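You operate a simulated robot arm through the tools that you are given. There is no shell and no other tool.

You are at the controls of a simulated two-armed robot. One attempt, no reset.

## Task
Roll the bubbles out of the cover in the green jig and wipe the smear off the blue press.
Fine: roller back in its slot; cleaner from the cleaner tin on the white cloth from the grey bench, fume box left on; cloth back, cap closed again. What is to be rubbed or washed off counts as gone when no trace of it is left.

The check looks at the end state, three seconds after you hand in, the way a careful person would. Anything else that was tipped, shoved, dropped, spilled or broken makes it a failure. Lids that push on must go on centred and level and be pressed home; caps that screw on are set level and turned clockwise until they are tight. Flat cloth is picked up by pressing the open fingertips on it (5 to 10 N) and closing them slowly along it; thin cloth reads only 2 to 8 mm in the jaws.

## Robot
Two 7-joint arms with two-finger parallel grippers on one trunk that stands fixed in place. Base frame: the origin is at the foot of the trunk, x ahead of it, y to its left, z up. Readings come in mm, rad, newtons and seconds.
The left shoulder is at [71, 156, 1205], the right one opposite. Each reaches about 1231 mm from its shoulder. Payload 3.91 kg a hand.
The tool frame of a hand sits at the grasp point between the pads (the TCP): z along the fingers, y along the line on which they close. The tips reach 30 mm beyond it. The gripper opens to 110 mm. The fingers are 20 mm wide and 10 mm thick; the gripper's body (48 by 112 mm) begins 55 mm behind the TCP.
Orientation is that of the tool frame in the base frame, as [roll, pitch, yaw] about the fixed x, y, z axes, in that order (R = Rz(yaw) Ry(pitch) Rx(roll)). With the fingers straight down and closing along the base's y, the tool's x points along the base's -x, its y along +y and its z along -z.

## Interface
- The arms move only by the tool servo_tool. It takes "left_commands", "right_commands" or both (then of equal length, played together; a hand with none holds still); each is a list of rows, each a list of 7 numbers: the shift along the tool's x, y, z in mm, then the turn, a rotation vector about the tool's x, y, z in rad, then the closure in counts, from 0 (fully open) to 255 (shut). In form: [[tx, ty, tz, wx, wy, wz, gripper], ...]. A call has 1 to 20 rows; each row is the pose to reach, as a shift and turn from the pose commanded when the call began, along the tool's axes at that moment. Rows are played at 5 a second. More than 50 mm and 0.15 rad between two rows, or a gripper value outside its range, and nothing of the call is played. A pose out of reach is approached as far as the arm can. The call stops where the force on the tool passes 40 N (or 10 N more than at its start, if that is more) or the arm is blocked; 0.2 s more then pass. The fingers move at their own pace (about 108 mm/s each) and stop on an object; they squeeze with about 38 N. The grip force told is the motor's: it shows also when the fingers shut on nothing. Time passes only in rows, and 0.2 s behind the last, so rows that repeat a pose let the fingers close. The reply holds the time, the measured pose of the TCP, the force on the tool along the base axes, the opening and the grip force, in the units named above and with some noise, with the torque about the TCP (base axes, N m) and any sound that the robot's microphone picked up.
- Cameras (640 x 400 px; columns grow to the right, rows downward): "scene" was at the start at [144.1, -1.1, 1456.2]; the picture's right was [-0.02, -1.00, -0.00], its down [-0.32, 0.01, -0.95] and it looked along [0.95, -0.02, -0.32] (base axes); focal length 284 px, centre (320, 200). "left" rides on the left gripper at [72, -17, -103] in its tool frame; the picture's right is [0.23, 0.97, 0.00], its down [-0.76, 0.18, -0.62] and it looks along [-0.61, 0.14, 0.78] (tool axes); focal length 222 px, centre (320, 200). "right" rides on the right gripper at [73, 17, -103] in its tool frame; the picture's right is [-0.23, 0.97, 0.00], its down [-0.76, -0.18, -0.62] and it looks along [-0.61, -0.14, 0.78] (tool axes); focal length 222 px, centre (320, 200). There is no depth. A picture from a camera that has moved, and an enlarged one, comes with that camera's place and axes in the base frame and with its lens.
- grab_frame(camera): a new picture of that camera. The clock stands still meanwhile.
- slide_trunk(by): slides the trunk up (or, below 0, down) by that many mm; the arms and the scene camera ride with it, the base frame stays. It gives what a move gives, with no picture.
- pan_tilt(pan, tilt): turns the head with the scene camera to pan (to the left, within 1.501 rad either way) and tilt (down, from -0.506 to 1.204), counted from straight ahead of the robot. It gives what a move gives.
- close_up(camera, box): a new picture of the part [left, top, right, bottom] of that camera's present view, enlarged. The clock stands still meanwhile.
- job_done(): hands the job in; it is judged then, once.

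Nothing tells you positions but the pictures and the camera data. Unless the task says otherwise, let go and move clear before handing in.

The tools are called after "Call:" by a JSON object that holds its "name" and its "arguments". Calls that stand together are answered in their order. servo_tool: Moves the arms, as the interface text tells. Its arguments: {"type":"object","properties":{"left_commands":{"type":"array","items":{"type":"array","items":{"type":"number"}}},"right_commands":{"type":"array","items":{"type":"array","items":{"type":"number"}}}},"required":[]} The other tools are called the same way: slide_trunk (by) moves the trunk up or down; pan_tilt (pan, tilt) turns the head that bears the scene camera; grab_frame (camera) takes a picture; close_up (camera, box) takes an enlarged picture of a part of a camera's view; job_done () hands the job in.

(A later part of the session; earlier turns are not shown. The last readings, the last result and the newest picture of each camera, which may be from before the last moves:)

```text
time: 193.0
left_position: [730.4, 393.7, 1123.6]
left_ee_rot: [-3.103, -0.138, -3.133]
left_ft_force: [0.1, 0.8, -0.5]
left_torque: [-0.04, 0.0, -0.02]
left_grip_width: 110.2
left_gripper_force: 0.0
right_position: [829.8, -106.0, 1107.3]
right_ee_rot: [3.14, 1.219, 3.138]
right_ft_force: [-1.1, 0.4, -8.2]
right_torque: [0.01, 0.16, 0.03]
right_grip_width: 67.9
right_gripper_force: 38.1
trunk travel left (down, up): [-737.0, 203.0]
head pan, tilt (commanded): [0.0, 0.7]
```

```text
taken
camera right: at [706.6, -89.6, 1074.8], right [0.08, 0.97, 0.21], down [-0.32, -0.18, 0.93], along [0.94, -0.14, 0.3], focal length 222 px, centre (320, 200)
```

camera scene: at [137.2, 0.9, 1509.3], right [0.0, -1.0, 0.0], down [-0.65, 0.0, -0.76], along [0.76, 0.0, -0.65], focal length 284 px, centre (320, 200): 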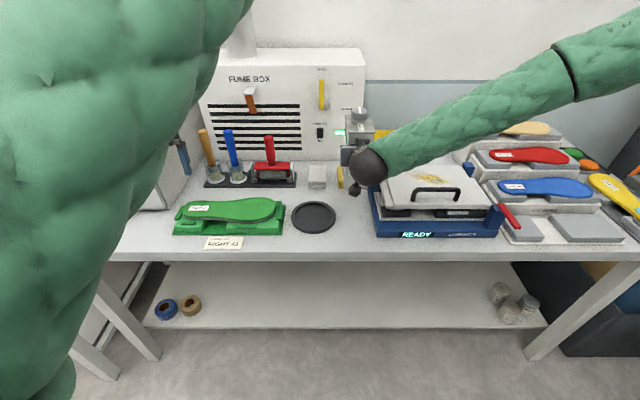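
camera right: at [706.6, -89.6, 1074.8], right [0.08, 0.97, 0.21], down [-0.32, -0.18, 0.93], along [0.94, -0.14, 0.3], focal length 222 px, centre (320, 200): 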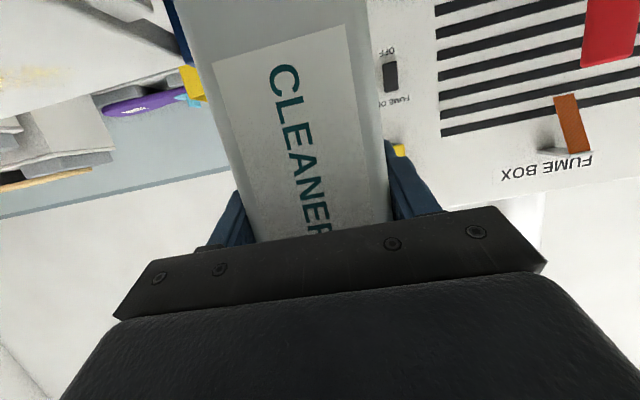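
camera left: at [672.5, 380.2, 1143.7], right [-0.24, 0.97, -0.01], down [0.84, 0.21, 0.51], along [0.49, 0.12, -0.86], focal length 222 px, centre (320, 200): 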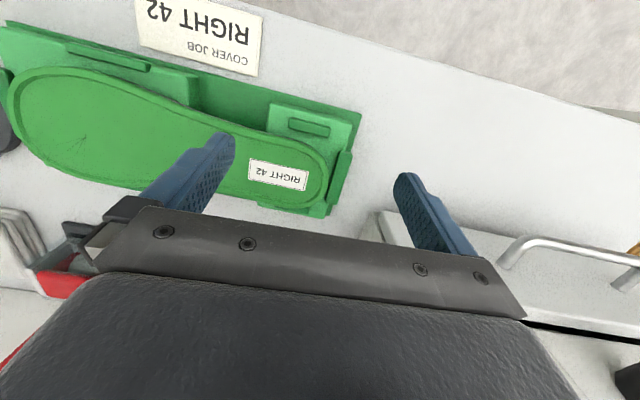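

Weight 0.84 kg, hanging straight. Carrying it upright to above the white cloth.

Call:
{"name": "servo_tool", "arguments": {"right_commands": [[-3.6, 11.2, 9.9, 0, 0, 0, 255], [-7.2, 22.5, 19.7, 0, 0, 0, 255], [-10.7, 33.7, 29.6, 0, 0, 0, 255], [-14.3, 45, 39.5, 0, 0, 0, 255], [-17.9, 56.2, 49.4, 0, 0, 0, 255], [-21.5, 67.5, 59.2, 0, 0, 0, 255], [-25.1, 78.7, 69.1, 0, 0, 0, 255], [-28.6, 90, 79, 0, 0, 0, 255], [-32.2, 101.2, 88.8, 0, 0, 0, 255], [-35.8, 112.5, 98.7, 0, 0, 0, 255]]}}

Call:
{"name": "grab_frame", "arguments": {"camera": "scene"}}

Call:
{"name": "close_up", "arguments": {"camera": "scene", "box": [250, 90, 400, 210]}}

```text
time: 195.2
left_position: [732.3, 393.4, 1124.8]
left_ee_rot: [-3.103, -0.138, -3.135]
left_ft_force: [0.4, -0.2, -0.1]
left_torque: [0.01, 0.01, 0.02]
left_grip_width: 110.2
left_gripper_force: 0.1
right_position: [936.0, 6.4, 1109.6]
right_ee_rot: [3.142, 1.218, 3.142]
right_ft_force: [-0.9, -0.9, -8.9]
right_torque: [-0.03, 0.18, 0.01]
right_grip_width: 67.8
right_gripper_force: 37.8
trunk travel left (down, up): [-737.0, 203.0]
head pan, tilt (commanded): [0.0, 0.7]
```

```text
taken
camera scene: at [137.5, 1.7, 1509.4], right [0.0, -1.0, 0.0], down [-0.65, 0.0, -0.76], along [0.76, 0.0, -0.65], focal length 284 px, centre (320, 200)
```

scene: 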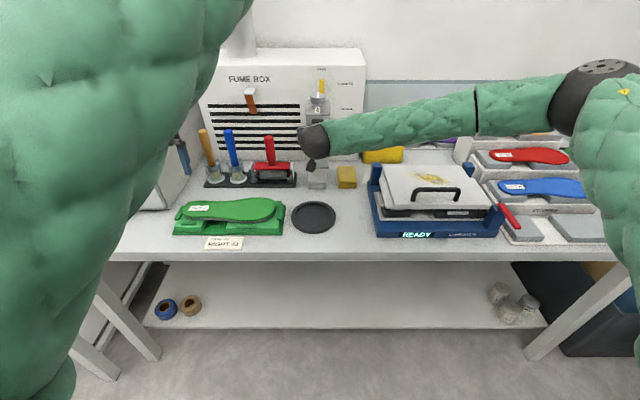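

```text
3.33 times, centred on (325, 150) of scene
camera zoom: at [137.5, 1.7, 1509.4], right [0.0, -1.0, 0.0], down [-0.65, 0.0, -0.76], along [0.76, 0.0, -0.65], focal length 945 px, centre (303, 367)
```

zoom: 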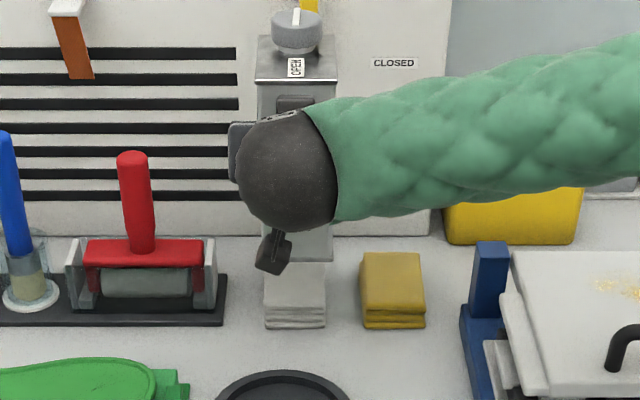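

Now I'll tilt it gradually, keeping the mouth over the cloth. First stage to 45°.

Call:
{"name": "servo_tool", "arguments": {"right_commands": [[3, 0, -3.9, 0, 0.06, 0, 255], [6, 0, -7.8, 0, 0.12, 0, 255], [9, 0, -11.8, 0, 0.181, 0, 255], [11.9, 0, -15.7, 0, 0.242, 0, 255], [14.9, 0, -19.6, 0, 0.302, 0, 255], [17.9, 0, -23.5, 0, 0.362, 0, 255], [20.9, 0, -27.5, 0, 0.423, 0, 255], [23.9, 0, -31.4, 0, 0.483, 0, 255], [26.9, 0, -35.3, 0, 0.543, 0, 255], [29.8, 0, -39.2, 0, 0.604, 0, 255], [32.8, 0, -43.2, 0, 0.664, 0, 255], [35.8, 0, -47.1, 0, 0.725, 0, 255], [38.8, 0, -51, 0, 0.785, 0, 255]]}}

Call:
{"name": "close_up", "arguments": {"camera": "scene", "box": [250, 90, 400, 210]}}

Call:
{"name": "grab_frame", "arguments": {"camera": "right"}}

Call:
{"name": "grab_frame", "arguments": {"camera": "left"}}

```text
time: 198.0
left_position: [729.9, 392.3, 1124.2]
left_ee_rot: [-3.104, -0.134, -3.133]
left_ft_force: [0.7, -0.9, -0.6]
left_torque: [0.04, -0.05, 0.0]
left_grip_width: 109.9
left_gripper_force: 0.1
right_position: [874.4, 6.0, 1090.8]
right_ee_rot: [3.141, 0.432, -3.141]
right_ft_force: [-0.1, 0.2, -8.8]
right_torque: [0.01, 0.0, 0.02]
right_grip_width: 67.7
right_gripper_force: 38.0
trunk travel left (down, up): [-737.0, 203.0]
head pan, tilt (commanded): [0.0, 0.7]
```

```text
3.33 times, centred on (325, 150) of scene
camera zoom: at [137.0, 1.1, 1509.5], right [0.0, -1.0, 0.0], down [-0.65, 0.0, -0.76], along [0.76, 0.0, -0.65], focal length 945 px, centre (303, 367)
```

zoom: 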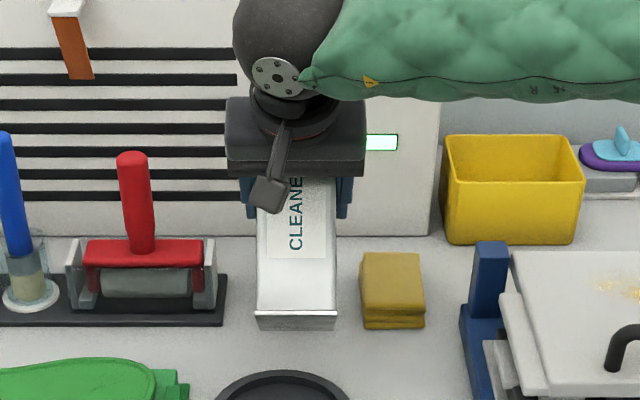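

```text
taken
camera right: at [763.5, 22.5, 1152.6], right [0.21, 0.97, 0.1], down [0.43, -0.18, 0.89], along [0.88, -0.14, -0.46], focal length 222 px, centre (320, 200)
```

right: 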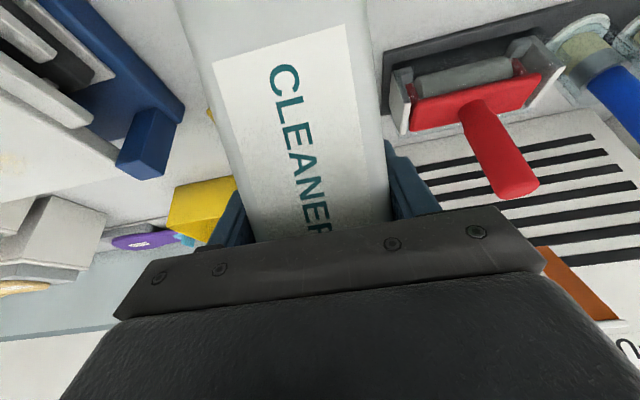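

```text
taken
camera left: at [673.6, 380.2, 1237.9], right [-0.24, 0.97, -0.01], down [0.84, 0.21, 0.51], along [0.49, 0.12, -0.86], focal length 222 px, centre (320, 200)
```

left: 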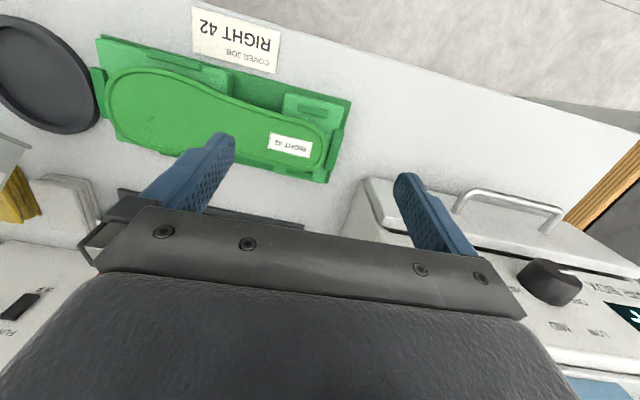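

Call:
{"name": "servo_tool", "arguments": {"right_commands": [[4.5, 0, 5.9, 0, 0.052, 0, 255], [9, 0, 11.7, 0, 0.105, 0, 255], [13.4, 0, 17.6, 0, 0.157, 0, 255], [17.9, 0, 23.4, 0, 0.209, 0, 255], [22.4, 0, 29.3, 0, 0.262, 0, 255], [22.4, 0, 29.3, 0, 0.262, 0, 255]]}}

Call:
{"name": "close_up", "arguments": {"camera": "left", "box": [0, 100, 200, 240]}}

Call:
{"name": "close_up", "arguments": {"camera": "scene", "box": [250, 90, 400, 210]}}

```text
time: 199.4
left_position: [729.8, 392.5, 1126.1]
left_ee_rot: [-3.103, -0.136, -3.132]
left_ft_force: [0.6, -0.7, 0.7]
left_torque: [0.0, 0.0, -0.01]
left_grip_width: 110.1
left_gripper_force: 0.2
right_position: [863.9, 7.1, 1054.4]
right_ee_rot: [-3.141, 0.17, -3.141]
right_ft_force: [-0.1, 0.2, -7.5]
right_torque: [0.01, -0.05, -0.01]
right_grip_width: 68.1
right_gripper_force: 38.0
trunk travel left (down, up): [-737.0, 203.0]
head pan, tilt (commanded): [0.0, 0.7]
```

```text
2.86 times, centred on (100, 170) of left
camera zoom: at [673.3, 380.2, 1238.0], right [-0.24, 0.97, -0.01], down [0.84, 0.21, 0.51], along [0.49, 0.12, -0.86], focal length 635 px, centre (949, 286)
```

zoom: 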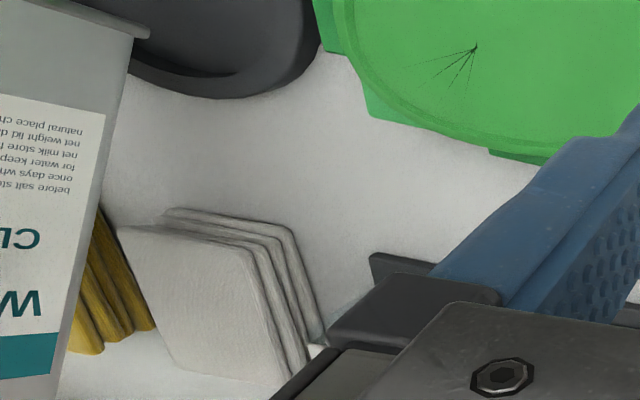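

```text
3.33 times, centred on (325, 150) of scene
camera zoom: at [136.7, 1.1, 1509.5], right [0.0, -1.0, 0.0], down [-0.65, 0.0, -0.76], along [0.76, 0.0, -0.65], focal length 945 px, centre (303, 367)
```

zoom: 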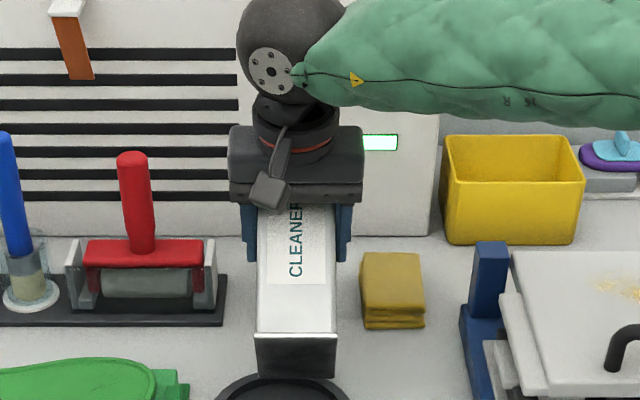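

No flow yet at 60°; the left camera gives me a good view of the cloth. Tilting on to 75°.

Call:
{"name": "servo_tool", "arguments": {"right_commands": [[0.6, 0, 4.8, 0, 0.052, 0, 255], [1.2, 0, 9.5, 0, 0.105, 0, 255], [1.9, 0, 14.3, 0, 0.157, 0, 255], [2.5, 0, 19, 0, 0.209, 0, 255], [3.1, 0, 23.8, 0, 0.262, 0, 255], [3.1, 0, 23.8, 0, 0.262, 0, 255]]}}

Call:
{"name": "close_up", "arguments": {"camera": "left", "box": [0, 100, 200, 240]}}

Call:
{"name": "close_up", "arguments": {"camera": "scene", "box": [250, 90, 400, 210]}}

```text
time: 200.8
left_position: [730.5, 393.0, 1124.8]
left_ee_rot: [-3.102, -0.137, -3.132]
left_ft_force: [-0.5, 0.5, -0.1]
left_torque: [0.0, 0.0, 0.01]
left_grip_width: 109.9
left_gripper_force: 0.1
right_position: [866.0, 5.6, 1028.4]
right_ee_rot: [3.14, -0.09, -3.141]
right_ft_force: [0.3, 0.6, -8.2]
right_torque: [0.03, -0.1, -0.01]
right_grip_width: 67.7
right_gripper_force: 37.8
trunk travel left (down, up): [-737.0, 203.0]
head pan, tilt (commanded): [0.0, 0.7]
```

```text
2.86 times, centred on (100, 170) of left
camera zoom: at [673.2, 380.0, 1238.1], right [-0.24, 0.97, -0.01], down [0.84, 0.21, 0.51], along [0.49, 0.12, -0.86], focal length 635 px, centre (949, 286)
```

zoom: 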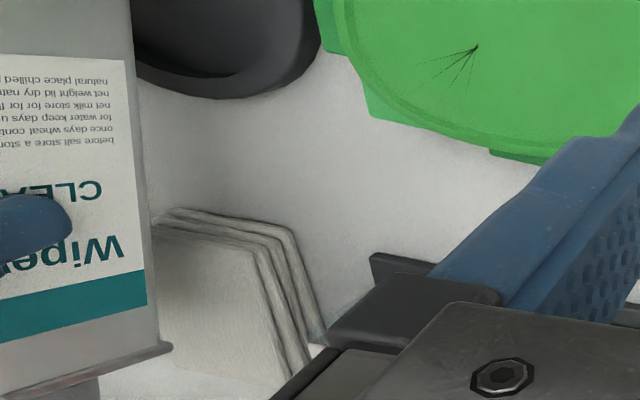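

```text
3.33 times, centred on (325, 150) of scene
camera zoom: at [136.6, 0.9, 1509.5], right [0.0, -1.0, 0.0], down [-0.64, 0.0, -0.76], along [0.76, 0.0, -0.64], focal length 945 px, centre (303, 367)
```

zoom: 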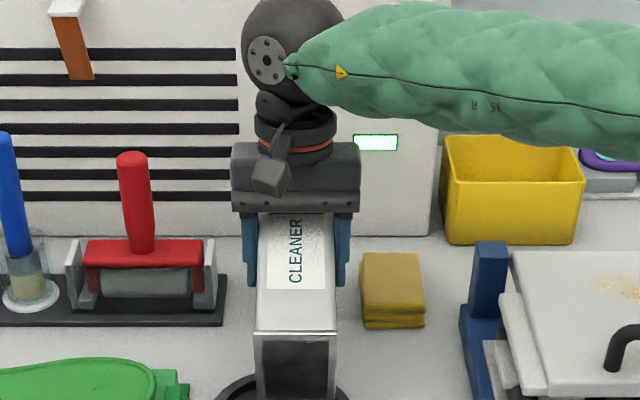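

Call:
{"name": "servo_tool", "arguments": {"right_commands": [[-1.1, 0, 1.5, 0, 0.052, 0, 255], [-2.3, 0, 3, 0, 0.105, 0, 255], [-3.4, 0, 4.5, 0, 0.157, 0, 255]]}}

Call:
{"name": "close_up", "arguments": {"camera": "left", "box": [0, 100, 200, 240]}}

```text
time: 201.6
left_position: [730.5, 393.3, 1124.4]
left_ee_rot: [-3.102, -0.135, -3.135]
left_ft_force: [-0.7, -0.4, 0.8]
left_torque: [-0.01, -0.01, 0.0]
left_grip_width: 109.9
left_gripper_force: 0.0
right_position: [869.7, 5.8, 1022.4]
right_ee_rot: [-3.14, -0.248, 3.138]
right_ft_force: [-0.1, -0.3, -8.0]
right_torque: [0.0, -0.09, 0.03]
right_grip_width: 67.8
right_gripper_force: 37.5
trunk travel left (down, up): [-737.0, 203.0]
head pan, tilt (commanded): [0.0, 0.7]
```

```text
2.86 times, centred on (100, 170) of left
camera zoom: at [673.9, 380.3, 1237.7], right [-0.24, 0.97, -0.01], down [0.84, 0.21, 0.51], along [0.49, 0.12, -0.86], focal length 635 px, centre (949, 286)
```

zoom: 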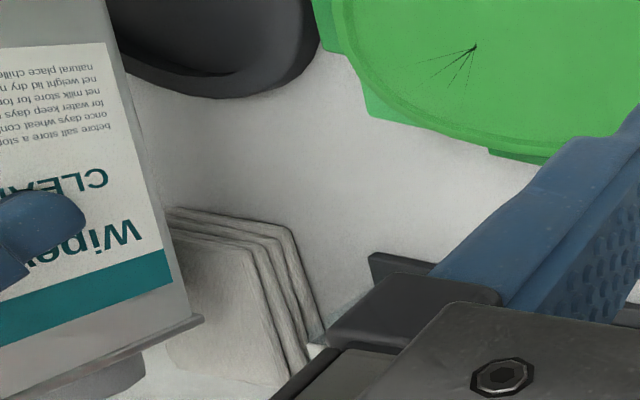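

Call:
{"name": "servo_tool", "arguments": {"right_commands": [[-1.1, 0, 1.5, 0, 0.052, 0, 255], [-2.2, 0, 3, 0, 0.105, 0, 255], [-2.2, 0, 3, 0, 0.105, 0, 255]]}}

Call:
{"name": "close_up", "arguments": {"camera": "left", "box": [0, 100, 200, 240]}}

Call:
{"name": "close_up", "arguments": {"camera": "scene", "box": [250, 90, 400, 210]}}

```text
time: 202.4
left_position: [730.2, 392.7, 1125.3]
left_ee_rot: [-3.103, -0.138, -3.132]
left_ft_force: [1.0, -0.4, 0.3]
left_torque: [0.03, 0.0, -0.04]
left_grip_width: 109.9
left_gripper_force: 0.0
right_position: [870.0, 7.0, 1021.4]
right_ee_rot: [3.14, -0.353, 3.141]
right_ft_force: [0.1, 0.1, -7.3]
right_torque: [-0.02, -0.19, -0.03]
right_grip_width: 67.5
right_gripper_force: 38.1
trunk travel left (down, up): [-737.0, 203.0]
head pan, tilt (commanded): [0.0, 0.7]
```

```text
2.86 times, centred on (100, 170) of left
camera zoom: at [673.1, 380.0, 1238.2], right [-0.24, 0.97, -0.01], down [0.84, 0.21, 0.51], along [0.49, 0.12, -0.86], focal length 635 px, centre (949, 286)
```

zoom: 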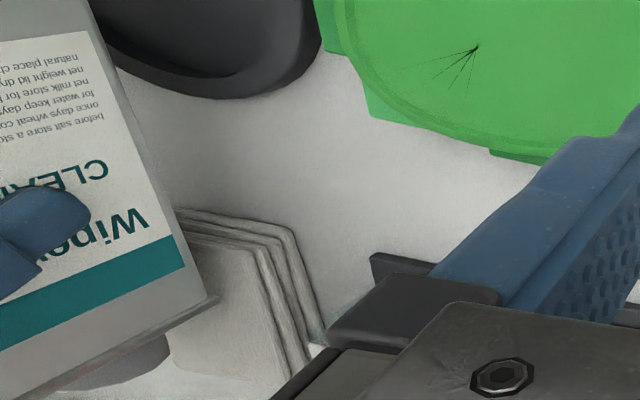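

```text
3.33 times, centred on (325, 150) of scene
camera zoom: at [136.4, 0.9, 1509.5], right [0.0, -1.0, 0.0], down [-0.64, 0.0, -0.76], along [0.76, 0.0, -0.64], focal length 945 px, centre (303, 367)
```

zoom: 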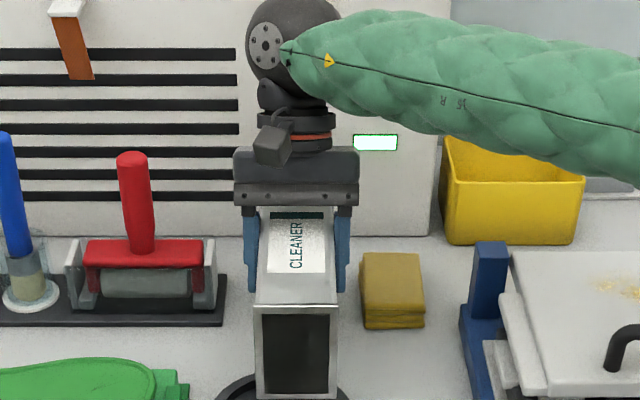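

Still no visible stream at 90°. Going on to 100°.

Call:
{"name": "servo_tool", "arguments": {"right_commands": [[-0.5, 0, -6.2, 0, 0.058, 0, 255], [-1, 0, -12.5, 0, 0.116, 0, 255], [-1.6, 0, -18.7, 0, 0.1745, 0, 255], [-1.6, 0, -18.7, 0, 0.1745, 0, 255]]}}

Call:
{"name": "close_up", "arguments": {"camera": "left", "box": [0, 100, 200, 240]}}

Call:
{"name": "grab_frame", "arguments": {"camera": "right"}}

```text
time: 203.4
left_position: [730.1, 392.6, 1124.0]
left_ee_rot: [-3.105, -0.135, -3.134]
left_ft_force: [0.5, 0.4, -0.1]
left_torque: [0.01, 0.01, -0.03]
left_grip_width: 109.9
left_gripper_force: 0.2
right_position: [879.2, 6.1, 1036.9]
right_ee_rot: [3.139, -0.527, 3.142]
right_ft_force: [0.0, -0.1, -8.6]
right_torque: [0.01, -0.16, 0.0]
right_grip_width: 67.9
right_gripper_force: 38.2
trunk travel left (down, up): [-737.0, 203.0]
head pan, tilt (commanded): [0.0, 0.7]
```

```text
2.86 times, centred on (100, 170) of left
camera zoom: at [673.4, 380.0, 1238.0], right [-0.24, 0.97, -0.01], down [0.84, 0.21, 0.51], along [0.49, 0.12, -0.86], focal length 635 px, centre (949, 286)
```

zoom: 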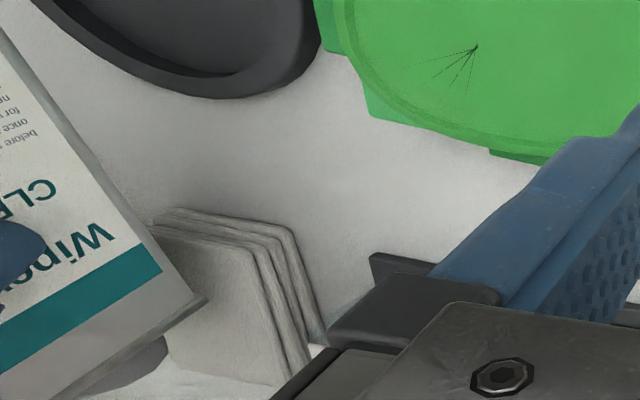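

```text
taken
camera right: at [867.5, 22.7, 1162.7], right [0.2, 0.97, -0.11], down [0.97, -0.18, 0.16], along [0.13, -0.14, -0.98], focal length 222 px, centre (320, 200)
```

right: 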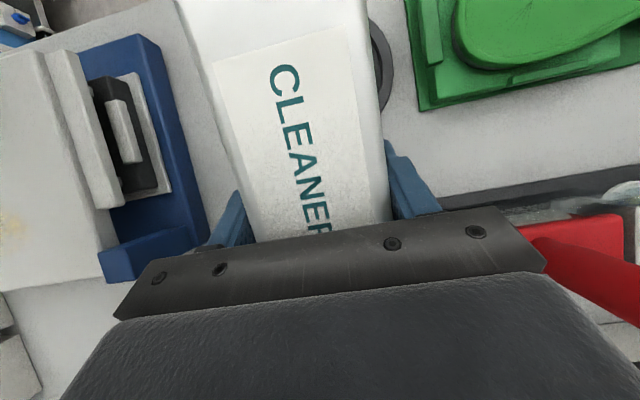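

Call:
{"name": "close_up", "arguments": {"camera": "left", "box": [30, 160, 110, 240]}}

Call:
{"name": "servo_tool", "arguments": {"right_commands": [[0, 0, 0, 0, 0, 0, 255], [0, 0, 0, 0, 0, 0, 255], [0, 0, 0, 0, 0, 0, 255], [0, 0, 0, 0, 0, 0, 255]]}}

Call:
{"name": "close_up", "arguments": {"camera": "left", "box": [30, 160, 110, 240]}}

```text
5.00 times, centred on (70, 200) of left
camera zoom: at [673.4, 380.0, 1238.0], right [-0.24, 0.97, -0.01], down [0.84, 0.21, 0.51], along [0.49, 0.12, -0.86], focal length 1111 px, centre (1570, 200)
```

zoom: 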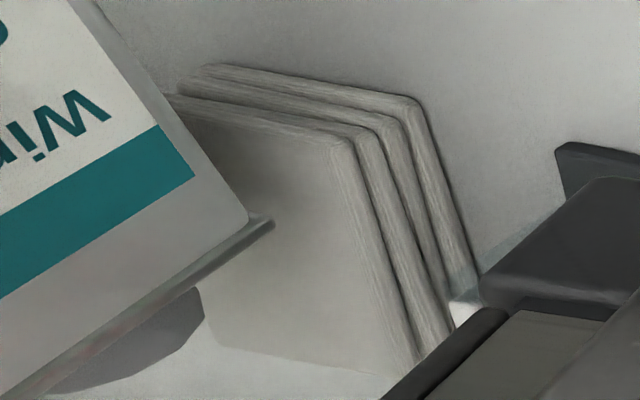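

```text
time: 204.4
left_position: [731.2, 392.4, 1124.8]
left_ee_rot: [-3.102, -0.137, -3.133]
left_ft_force: [0.6, 0.1, 0.1]
left_torque: [-0.01, -0.01, 0.0]
left_grip_width: 109.8
left_gripper_force: 0.1
right_position: [879.4, 6.5, 1036.6]
right_ee_rot: [-3.141, -0.527, -3.141]
right_ft_force: [0.5, 0.4, -9.1]
right_torque: [-0.03, -0.19, 0.0]
right_grip_width: 67.8
right_gripper_force: 38.1
trunk travel left (down, up): [-737.0, 203.0]
head pan, tilt (commanded): [0.0, 0.7]
```

```text
5.00 times, centred on (70, 200) of left
camera zoom: at [673.5, 380.2, 1237.9], right [-0.24, 0.97, -0.01], down [0.84, 0.21, 0.51], along [0.49, 0.12, -0.86], focal length 1111 px, centre (1570, 200)
```

zoom: 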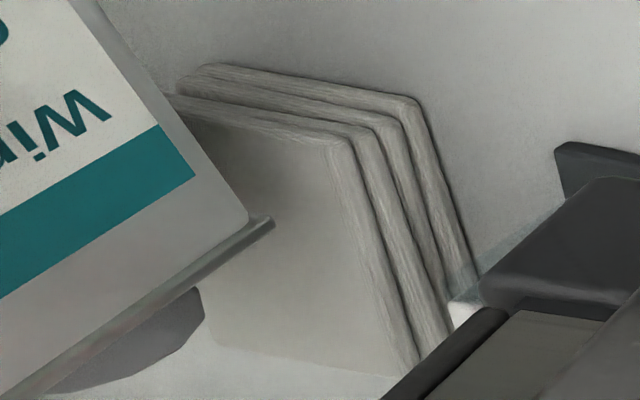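

The cloth has turned visibly greyer (damp) over that last second, so cleaner is getting onto it. Tilting the tin back upright now, mouth kept over the cloth.

Call:
{"name": "servo_tool", "arguments": {"right_commands": [[1.7, 0, 5, 0, -0.0872, 0, 255], [3.4, 0, 10.1, 0, -0.1745, 0, 255], [7.2, 0, 9.5, 0, -0.305, 0, 255], [11.1, 0, 8.8, 0, -0.436, 0, 255], [17, 0, -2, 0, -0.567, 0, 255], [22.8, 0, -13.3, 0, -0.698, 0, 255], [26.5, 0, -28.5, 0, -0.829, 0, 255], [30.1, 0, -43.8, 0, -0.96, 0, 255], [23.2, 0, -54.4, 0, -1.105, 0, 255], [16.2, 0, -65, 0, -1.25, 0, 255], [9.3, 0, -75.6, 0, -1.396, 0, 255], [1.9, 0, -80.7, 0, -1.512, 0, 255], [-5.5, 0, -85.8, 0, -1.629, 0, 255], [-13, 0, -90.9, 0, -1.745, 0, 255]]}}

Call:
{"name": "close_up", "arguments": {"camera": "left", "box": [0, 120, 140, 240]}}

Call:
{"name": "close_up", "arguments": {"camera": "scene", "box": [280, 140, 380, 210]}}

```text
time: 207.4
left_position: [730.0, 393.0, 1124.6]
left_ee_rot: [-3.103, -0.138, -3.136]
left_ft_force: [-0.5, 0.9, -0.1]
left_torque: [-0.03, -0.02, -0.02]
left_grip_width: 109.9
left_gripper_force: 0.1
right_position: [934.9, 9.0, 1109.5]
right_ee_rot: [-3.138, 1.22, -3.137]
right_ft_force: [0.0, -0.4, -9.7]
right_torque: [-0.01, 0.12, -0.04]
right_grip_width: 67.5
right_gripper_force: 38.6
trunk travel left (down, up): [-737.0, 203.0]
head pan, tilt (commanded): [0.0, 0.7]
```

```text
3.33 times, centred on (70, 180) of left
camera zoom: at [673.2, 381.4, 1237.9], right [-0.24, 0.97, -0.01], down [0.84, 0.21, 0.51], along [0.49, 0.11, -0.86], focal length 740 px, centre (1153, 267)
```

zoom: 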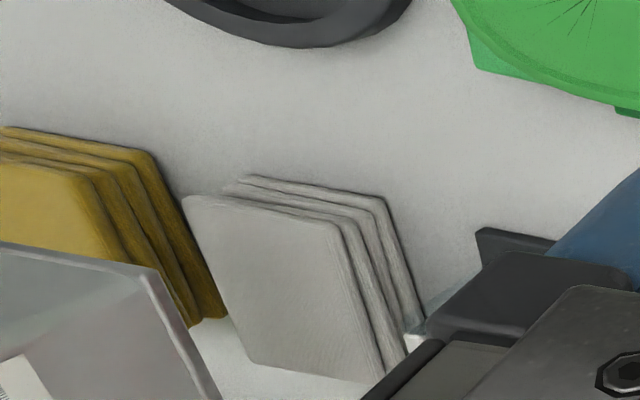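

```text
5.71 times, centred on (330, 175) of scene
camera zoom: at [136.4, 2.7, 1509.6], right [0.0, -1.0, 0.0], down [-0.64, 0.0, -0.76], along [0.76, 0.0, -0.64], focal length 1620 px, centre (263, 343)
```

zoom: 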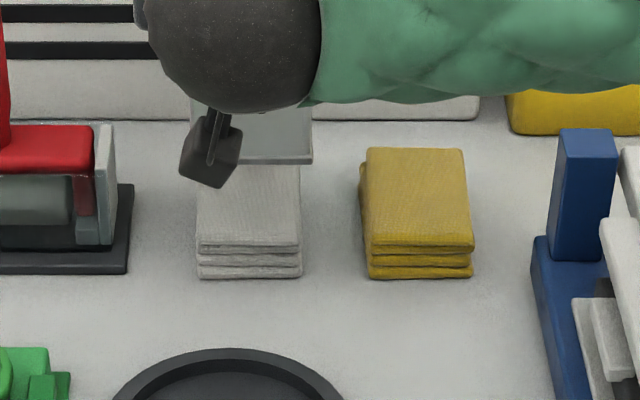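

The cloth is evenly damp (greyer) and there's no puddle on the bench. Now returning the tin to its spot.

Call:
{"name": "servo_tool", "arguments": {"right_commands": [[3.6, -11.5, -9.9, 0, 0, 0, 255], [7.2, -23, -19.8, 0, 0, 0, 255], [10.8, -34.5, -29.8, 0, 0, 0, 255], [14.4, -46, -39.7, 0, 0, 0, 255], [18, -57.5, -49.6, 0, 0, 0, 255], [21.6, -69, -59.5, 0, 0, 0, 255], [25.2, -80.5, -69.4, 0, 0, 0, 255], [28.8, -92, -79.4, 0, 0, 0, 255], [32.4, -103.5, -89.3, 0, 0, 0, 255], [36, -114.5, -99.2, 0, 0, 0, 255]]}}

Call:
{"name": "servo_tool", "arguments": {"right_commands": [[0, 0, 0, 0, 0, 0, 255], [0, 0, 0, 0, 0, 0, 255]]}}

Call:
{"name": "servo_tool", "arguments": {"right_commands": [[0, 0, 0, 0, 0, 0, 255]]}}

Call:
{"name": "close_up", "arguments": {"camera": "scene", "box": [280, 120, 420, 210]}}

```text
time: 209.6
left_position: [729.2, 392.9, 1125.4]
left_ee_rot: [-3.103, -0.135, -3.132]
left_ft_force: [-0.3, 0.7, 0.3]
left_torque: [0.01, -0.03, 0.0]
left_grip_width: 109.9
left_gripper_force: 0.0
right_position: [829.1, -108.9, 1110.0]
right_ee_rot: [3.14, 1.22, 3.139]
right_ft_force: [-0.3, -0.5, -8.3]
right_torque: [0.02, 0.14, 0.02]
right_grip_width: 67.5
right_gripper_force: 37.8
trunk travel left (down, up): [-737.0, 203.0]
head pan, tilt (commanded): [0.0, 0.7]
```

```text
time: 210.2
left_position: [728.9, 392.0, 1125.2]
left_ee_rot: [-3.104, -0.136, -3.134]
left_ft_force: [-0.2, 0.3, 0.4]
left_torque: [-0.01, 0.01, 0.02]
left_grip_width: 110.1
left_gripper_force: 0.0
right_position: [831.1, -108.8, 1109.5]
right_ee_rot: [3.139, 1.219, 3.139]
right_ft_force: [0.3, 1.7, -8.0]
right_torque: [0.03, 0.13, 0.02]
right_grip_width: 67.9
right_gripper_force: 38.1
trunk travel left (down, up): [-737.0, 203.0]
head pan, tilt (commanded): [0.0, 0.7]
```

```text
time: 210.6
left_position: [730.1, 393.1, 1126.2]
left_ee_rot: [-3.104, -0.136, -3.133]
left_ft_force: [-0.4, 0.5, -0.9]
left_torque: [-0.06, 0.02, 0.01]
left_grip_width: 109.9
left_gripper_force: 0.1
right_position: [830.1, -108.3, 1108.9]
right_ee_rot: [3.14, 1.217, 3.14]
right_ft_force: [0.2, -0.1, -8.3]
right_torque: [0.0, 0.19, 0.01]
right_grip_width: 67.7
right_gripper_force: 38.0
trunk travel left (down, up): [-737.0, 203.0]
head pan, tilt (commanded): [0.0, 0.7]
```

```text
4.44 times, centred on (350, 165) of scene
camera zoom: at [136.6, 1.1, 1509.5], right [0.0, -1.0, 0.0], down [-0.64, 0.0, -0.76], along [0.76, 0.0, -0.64], focal length 1260 px, centre (187, 356)
```

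zoom: 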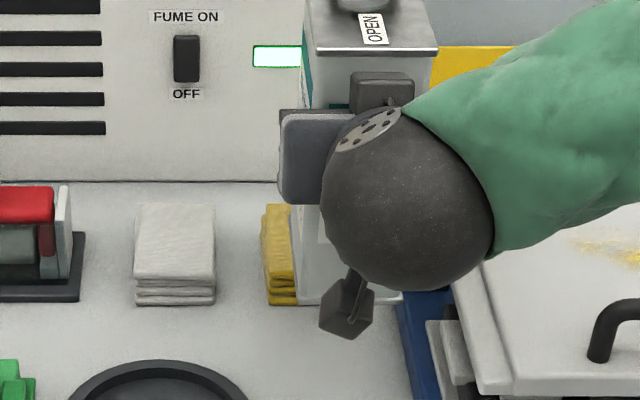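

Call:
{"name": "close_up", "arguments": {"camera": "scene", "box": [300, 155, 360, 195]}}

Call:
{"name": "close_up", "arguments": {"camera": "left", "box": [0, 120, 140, 240]}}

```text
10.00 times, centred on (330, 175) of scene
camera zoom: at [136.6, 1.1, 1509.5], right [0.0, -1.0, 0.0], down [-0.64, 0.0, -0.76], along [0.76, 0.0, -0.64], focal length 2836 px, centre (220, 450)
```

zoom: 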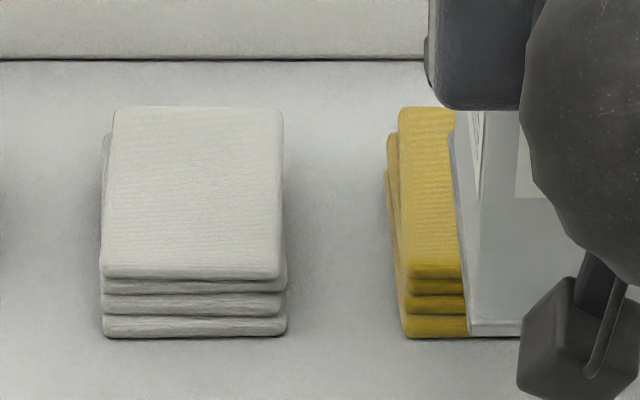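

```text
3.33 times, centred on (70, 180) of left
camera zoom: at [673.3, 380.2, 1238.1], right [-0.24, 0.97, -0.01], down [0.84, 0.21, 0.51], along [0.49, 0.12, -0.86], focal length 740 px, centre (1153, 267)
```

zoom: 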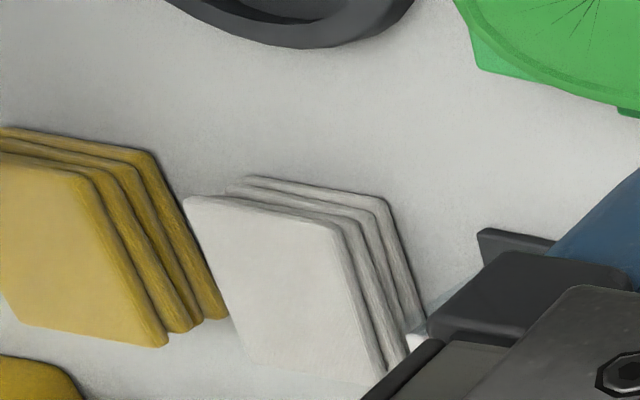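

Call:
{"name": "close_up", "arguments": {"camera": "left", "box": [0, 100, 200, 240]}}

Call:
{"name": "close_up", "arguments": {"camera": "left", "box": [30, 160, 110, 240]}}

```text
2.86 times, centred on (100, 170) of left
camera zoom: at [673.3, 380.2, 1238.1], right [-0.24, 0.97, -0.01], down [0.84, 0.21, 0.51], along [0.49, 0.12, -0.86], focal length 635 px, centre (949, 286)
```

zoom: 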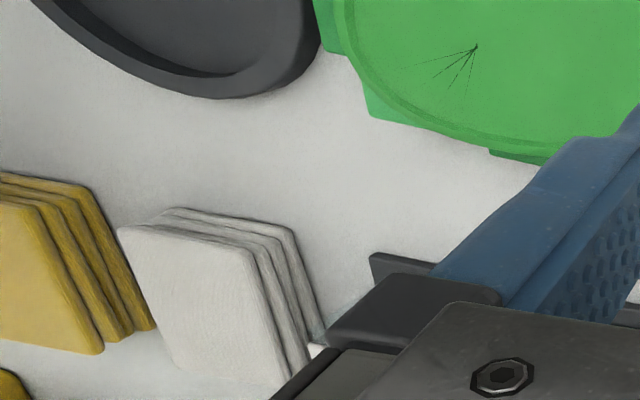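

```text
5.00 times, centred on (70, 200) of left
camera zoom: at [673.3, 380.2, 1238.1], right [-0.24, 0.97, -0.01], down [0.84, 0.21, 0.51], along [0.49, 0.12, -0.86], focal length 1111 px, centre (1570, 200)
```

zoom: 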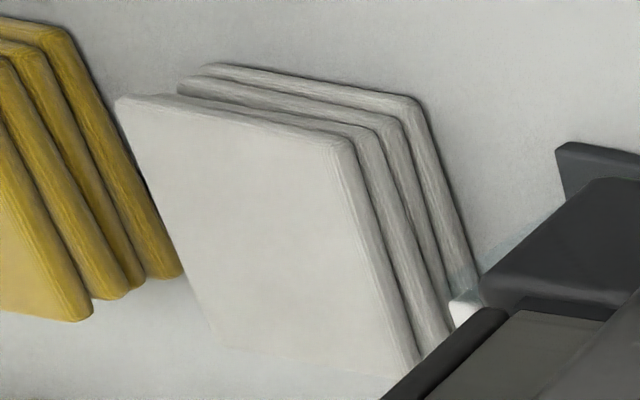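

The cloth has changed from warm white to an even neutral grey compared with the same view before pouring, so it's damp. Setting the tin down at its old spot.

Call:
{"name": "servo_tool", "arguments": {"right_commands": [[0.3, 2.4, -0.8, 0, 0, 0, 255], [0.3, 2.4, -0.8, 0, 0, 0, 255]]}}

Call:
{"name": "slide_trunk", "arguments": {"by": -90}}

Call:
{"name": "servo_tool", "arguments": {"right_commands": [[1.9, 0, 0.7, 0, 0, 0, 255], [3.8, 0, 1.4, 0, 0, 0, 255]]}}

```text
time: 211.2
left_position: [729.9, 393.9, 1124.4]
left_ee_rot: [-3.102, -0.135, -3.133]
left_ft_force: [-0.7, 0.5, 0.6]
left_torque: [0.0, 0.02, -0.03]
left_grip_width: 109.9
left_gripper_force: 0.1
right_position: [829.6, -105.6, 1109.9]
right_ee_rot: [3.14, 1.217, 3.14]
right_ft_force: [-0.1, -0.3, -8.3]
right_torque: [0.02, 0.19, 0.0]
right_grip_width: 67.9
right_gripper_force: 38.2
trunk travel left (down, up): [-737.0, 203.0]
head pan, tilt (commanded): [0.0, 0.7]
```

```text
time: 212.5
left_position: [730.3, 393.3, 1036.0]
left_ee_rot: [-3.103, -0.137, -3.132]
left_ft_force: [-0.8, 0.4, -0.1]
left_torque: [0.0, -0.03, 0.02]
left_grip_width: 110.1
left_gripper_force: 0.0
right_position: [828.7, -106.4, 1019.8]
right_ee_rot: [3.14, 1.217, 3.138]
right_ft_force: [-0.5, -0.9, -6.9]
right_torque: [-0.03, 0.18, 0.04]
right_grip_width: 68.0
right_gripper_force: 37.7
trunk travel left (down, up): [-647.0, 293.0]
head pan, tilt (commanded): [0.0, 0.7]
```

```text
time: 213.1
left_position: [730.8, 392.9, 1034.0]
left_ee_rot: [-3.103, -0.136, -3.135]
left_ft_force: [0.7, 0.7, -0.1]
left_torque: [0.03, 0.0, 0.03]
left_grip_width: 109.9
left_gripper_force: 0.1
right_position: [829.8, -106.1, 1015.3]
right_ee_rot: [3.138, 1.219, 3.139]
right_ft_force: [-0.9, 0.5, -8.9]
right_torque: [-0.01, 0.16, -0.01]
right_grip_width: 67.9
right_gripper_force: 38.2
trunk travel left (down, up): [-647.0, 293.0]
head pan, tilt (commanded): [0.0, 0.7]
```

Call:
{"name": "servo_tool", "arguments": {"right_commands": [[0.95, 0, 0.35, 0, 0, 0, 255], [1.9, 0, 0.7, 0, 0, 0, 255]]}}

Call:
{"name": "servo_tool", "arguments": {"right_commands": [[0.5, 0, 0.2, 0, 0, 0, 255], [0.95, 0, 0.35, 0, 0, 0, 255]]}}

Call:
{"name": "close_up", "arguments": {"camera": "scene", "box": [310, 90, 430, 230]}}

```text
time: 213.7
left_position: [729.0, 394.3, 1034.5]
left_ee_rot: [-3.104, -0.136, -3.133]
left_ft_force: [0.0, 0.2, -0.2]
left_torque: [-0.01, 0.0, 0.0]
left_grip_width: 110.0
left_gripper_force: 0.1
right_position: [828.9, -105.6, 1012.9]
right_ee_rot: [3.14, 1.219, 3.137]
right_ft_force: [-0.8, 0.2, -3.3]
right_torque: [-0.06, -0.11, 0.03]
right_grip_width: 67.7
right_gripper_force: 38.1
trunk travel left (down, up): [-647.0, 293.0]
head pan, tilt (commanded): [0.0, 0.7]
```

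```text
time: 214.3
left_position: [729.7, 393.6, 1034.8]
left_ee_rot: [-3.103, -0.136, -3.134]
left_ft_force: [0.0, 0.7, 0.9]
left_torque: [0.0, 0.01, 0.0]
left_grip_width: 110.1
left_gripper_force: 0.0
right_position: [828.5, -105.8, 1014.0]
right_ee_rot: [3.141, 1.219, 3.138]
right_ft_force: [2.0, -0.2, 4.8]
right_torque: [-0.42, 0.28, 0.04]
right_grip_width: 68.0
right_gripper_force: 38.2
trunk travel left (down, up): [-647.0, 293.0]
head pan, tilt (commanded): [0.0, 0.7]
```

```text
2.86 times, centred on (370, 160) of scene
camera zoom: at [135.9, 1.0, 1419.7], right [0.0, -1.0, 0.0], down [-0.64, 0.0, -0.76], along [0.76, 0.0, -0.64], focal length 810 px, centre (177, 314)
```

zoom: 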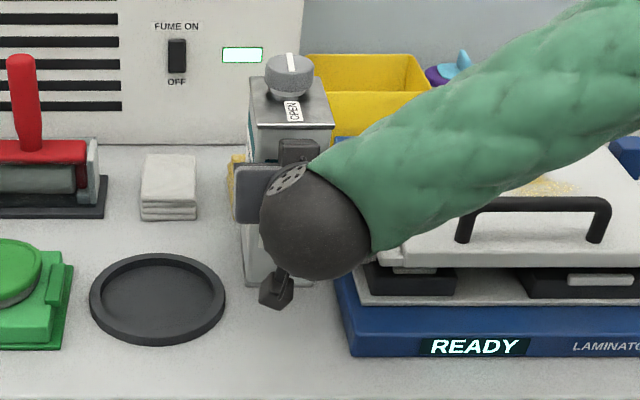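

Tin is on the bench. Opening, then backing straight out.

Call:
{"name": "servo_tool", "arguments": {"right_commands": [[-0.5, 0, -0.2, 0, 0, 0, 200], [-0.5, 0, -0.2, 0, 0, 0, 100], [-0.5, 0, -0.2, 0, 0, 0, 50], [-0.5, 0, -0.2, 0, 0, 0, 0], [-0.5, 0, -0.2, 0, 0, 0, 0]]}}

Call:
{"name": "servo_tool", "arguments": {"right_commands": [[4, 0, -11, 0, 0, 0, 0], [8, 0, -22, 0, 0, 0, 0], [12, 0, -33, 0, 0, 0, 0], [16, 0, -44, 0, 0, 0, 0], [20, 0, -55, 0, 0, 0, 0], [24, 0, -66, 0, 0, 0, 0], [28.5, 0, -78, 0, 0, 0, 0]]}}

Call:
{"name": "close_up", "arguments": {"camera": "scene", "box": [310, 90, 430, 230]}}

Call:
{"name": "grab_frame", "arguments": {"camera": "right"}}

```text
time: 215.5
left_position: [729.6, 393.6, 1035.0]
left_ee_rot: [-3.104, -0.137, -3.132]
left_ft_force: [1.2, 0.7, -0.1]
left_torque: [0.01, -0.04, 0.03]
left_grip_width: 110.0
left_gripper_force: 0.1
right_position: [827.2, -107.5, 1013.4]
right_ee_rot: [3.139, 1.218, 3.139]
right_ft_force: [0.2, 0.0, 0.0]
right_torque: [0.03, 0.0, -0.01]
right_grip_width: 109.8
right_gripper_force: 0.0
trunk travel left (down, up): [-647.0, 293.0]
head pan, tilt (commanded): [0.0, 0.7]
```

```text
time: 217.1
left_position: [729.5, 392.6, 1034.5]
left_ee_rot: [-3.103, -0.136, -3.133]
left_ft_force: [0.7, -1.3, 0.1]
left_torque: [-0.02, -0.01, -0.05]
left_grip_width: 109.9
left_gripper_force: 0.1
right_position: [744.9, -107.5, 1015.4]
right_ee_rot: [3.14, 1.22, 3.138]
right_ft_force: [-0.4, -0.4, 0.9]
right_torque: [-0.01, 0.01, -0.02]
right_grip_width: 110.3
right_gripper_force: 0.0
trunk travel left (down, up): [-647.0, 293.0]
head pan, tilt (commanded): [0.0, 0.7]
```

```text
2.86 times, centred on (370, 160) of scene
camera zoom: at [135.4, 1.5, 1419.6], right [0.0, -1.0, 0.0], down [-0.64, 0.0, -0.76], along [0.76, 0.0, -0.64], focal length 810 px, centre (177, 314)
```

zoom: 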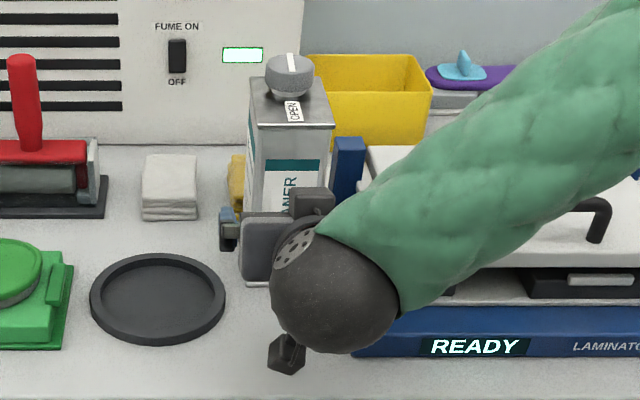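

```text
taken
camera right: at [622.3, -90.0, 982.4], right [0.08, 0.97, 0.21], down [-0.32, -0.18, 0.93], along [0.94, -0.14, 0.3], focal length 222 px, centre (320, 200)
```

right: 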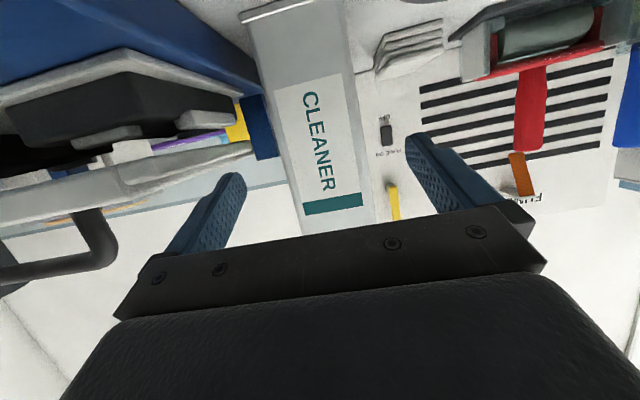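

Tin is standing. Raising the trunk, then pitching the right hand back to fingers-down above the cap.

Call:
{"name": "slide_trunk", "arguments": {"by": 205}}

Call:
{"name": "servo_tool", "arguments": {"right_commands": [[-10, 0, 5, 0, 0, 0, 0], [-25, 0, 15, 0, 0, 0, 0], [-45, 0, 28, 0, 0.05, 0, 0], [-65, 0, 40, 0, 0.1, 0, 0], [-85, 0, 45, 0, 0.16, 0, 0], [-105, 0, 50, 0, 0.23, 0, 0], [-125, 0, 50, 0, 0.3, 0, 0], [-135, 0, 45, 0, 0.37, 0, 0], [-140, 0, 45, 0, 0.44, 0, 0], [-140, 0, 45, 0, 0.52, 0, 0], [-140, 0, 45, 0, 0.6, 0, 0], [-140, 0, 45, 0, 0.68, 0, 0], [-140, 0, 45, 0, 0.76, 0, 0], [-140, 0, 45, 0, 0.84, 0, 0], [-140, 0, 45, 0, 0.92, 0, 0], [-140, 0, 45, 0, 1.0, 0, 0], [-140, 0, 45, 0, 1.08, 0, 0], [-140, 0, 45, 0, 1.16, 0, 0], [-140, 0, 45, 0, 1.221, 0, 0]]}}

Call:
{"name": "grab_frame", "arguments": {"camera": "right"}}

Call:
{"name": "grab_frame", "arguments": {"camera": "scene"}}

```text
time: 219.3
left_position: [730.6, 392.4, 1240.2]
left_ee_rot: [-3.104, -0.136, -3.131]
left_ft_force: [-0.2, -1.0, -0.2]
left_torque: [0.0, 0.0, -0.04]
left_grip_width: 110.1
left_gripper_force: 0.1
right_position: [746.0, -106.3, 1220.0]
right_ee_rot: [3.139, 1.218, 3.139]
right_ft_force: [0.5, -0.6, 0.6]
right_torque: [0.0, -0.03, 0.0]
right_grip_width: 109.8
right_gripper_force: 0.1
trunk travel left (down, up): [-852.0, 88.0]
head pan, tilt (commanded): [0.0, 0.7]
```

```text
time: 223.3
left_position: [731.8, 393.6, 1241.3]
left_ee_rot: [-3.102, -0.137, -3.135]
left_ft_force: [0.6, 0.1, 0.3]
left_torque: [0.0, 0.01, 0.01]
left_grip_width: 109.9
left_gripper_force: 0.0
right_position: [837.8, -107.3, 1336.0]
right_ee_rot: [3.14, -0.004, 3.141]
right_ft_force: [0.0, -0.1, 0.4]
right_torque: [0.03, -0.04, 0.02]
right_grip_width: 110.1
right_gripper_force: 0.1
trunk travel left (down, up): [-852.0, 88.0]
head pan, tilt (commanded): [0.0, 0.7]
```

```text
taken
camera right: at [764.4, -91.0, 1439.4], right [0.23, 0.97, 0.0], down [0.76, -0.18, 0.62], along [0.6, -0.14, -0.78], focal length 222 px, centre (320, 200)
```

right: 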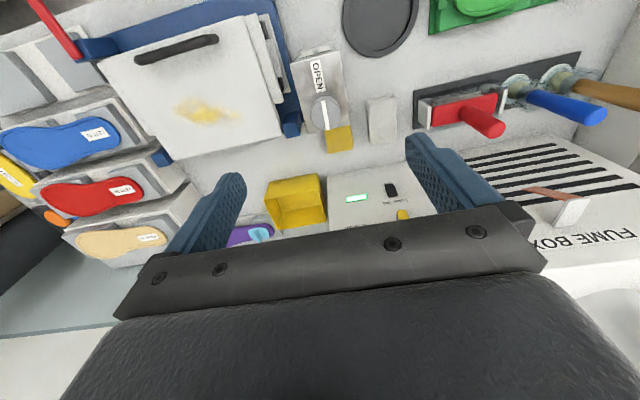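

```text
taken
camera scene: at [136.6, 1.2, 1624.5], right [0.0, -1.0, 0.0], down [-0.64, 0.0, -0.76], along [0.76, 0.0, -0.64], focal length 284 px, centre (320, 200)
```

scene: 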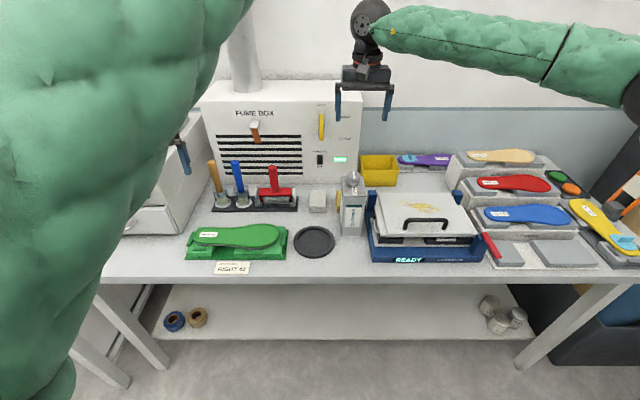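

Call:
{"name": "close_up", "arguments": {"camera": "right", "box": [270, 30, 420, 170]}}

Call:
{"name": "close_up", "arguments": {"camera": "scene", "box": [300, 150, 400, 250]}}

```text
2.86 times, centred on (345, 100) of right
camera zoom: at [764.4, -91.0, 1439.4], right [0.23, 0.97, 0.0], down [0.76, -0.18, 0.62], along [0.6, -0.14, -0.78], focal length 635 px, centre (249, 486)
```

zoom: 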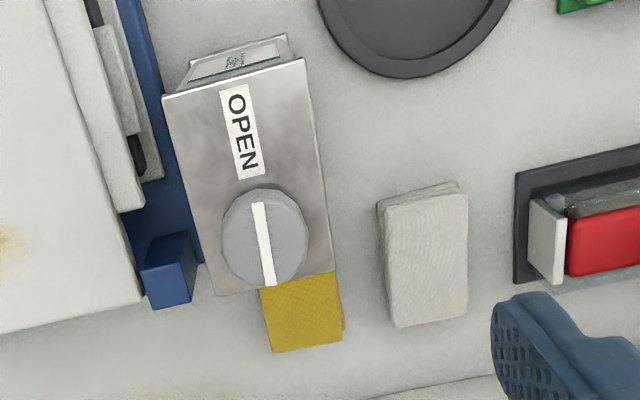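

```text
4.00 times, centred on (350, 200) of scene
camera zoom: at [136.6, 1.2, 1624.5], right [0.0, -1.0, 0.0], down [-0.64, 0.0, -0.76], along [0.76, 0.0, -0.64], focal length 1134 px, centre (200, 200)
```

zoom: 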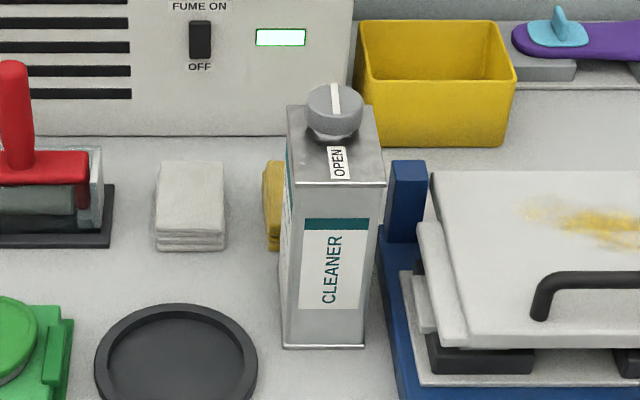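

I'll now pick up the cloth and test on the smear (keeping the cap for right after). First move over the cloth with the gripper only part-open (85 mm) so the yellow cloth beside it isn't touched.

Call:
{"name": "servo_tool", "arguments": {"right_commands": [[-30, 25, 0, 0, 0, 0, 58], [-65, 55, 0, 0, 0, 0, 58], [-100, 85, 10, 0, 0, 0, 58], [-133, 115, 30, 0, 0, 0, 58], [-133, 115, 75, 0, 0, 0, 58], [-133, 115, 120, 0, 0, 0, 58], [-133, 115, 165, 0, 0, 0, 58], [-133, 115, 186, 0, 0, 0, 58]]}}

Call:
{"name": "grab_frame", "arguments": {"camera": "right"}}

Call:
{"name": "close_up", "arguments": {"camera": "right", "box": [220, 20, 420, 180]}}

```text
time: 225.1
left_position: [730.7, 392.4, 1240.8]
left_ee_rot: [-3.105, -0.134, -3.134]
left_ft_force: [-0.3, -0.3, -0.2]
left_torque: [0.02, -0.04, 0.0]
left_grip_width: 110.0
left_gripper_force: 0.1
right_position: [966.8, 8.3, 1149.5]
right_ee_rot: [3.138, -0.002, 3.141]
right_ft_force: [-0.3, 1.1, 0.4]
right_torque: [-0.03, 0.04, -0.02]
right_grip_width: 84.9
right_gripper_force: 0.1
trunk travel left (down, up): [-852.0, 88.0]
head pan, tilt (commanded): [0.0, 0.7]
```

```text
taken
camera right: at [894.6, 24.0, 1252.9], right [0.23, 0.97, 0.0], down [0.76, -0.18, 0.62], along [0.61, -0.14, -0.78], focal length 222 px, centre (320, 200)
```

right: 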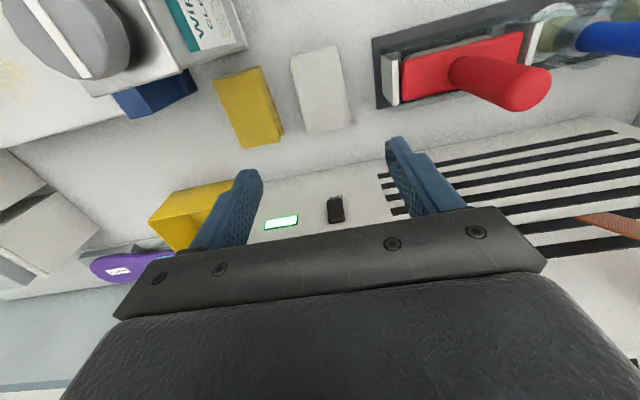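

```text
2.50 times, centred on (320, 100) of right
camera zoom: at [894.6, 24.0, 1252.9], right [0.23, 0.97, 0.0], down [0.76, -0.18, 0.62], along [0.61, -0.14, -0.78], focal length 555 px, centre (320, 450)
```

zoom: 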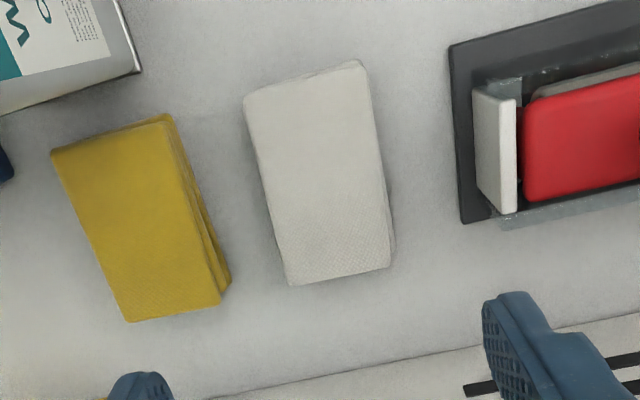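

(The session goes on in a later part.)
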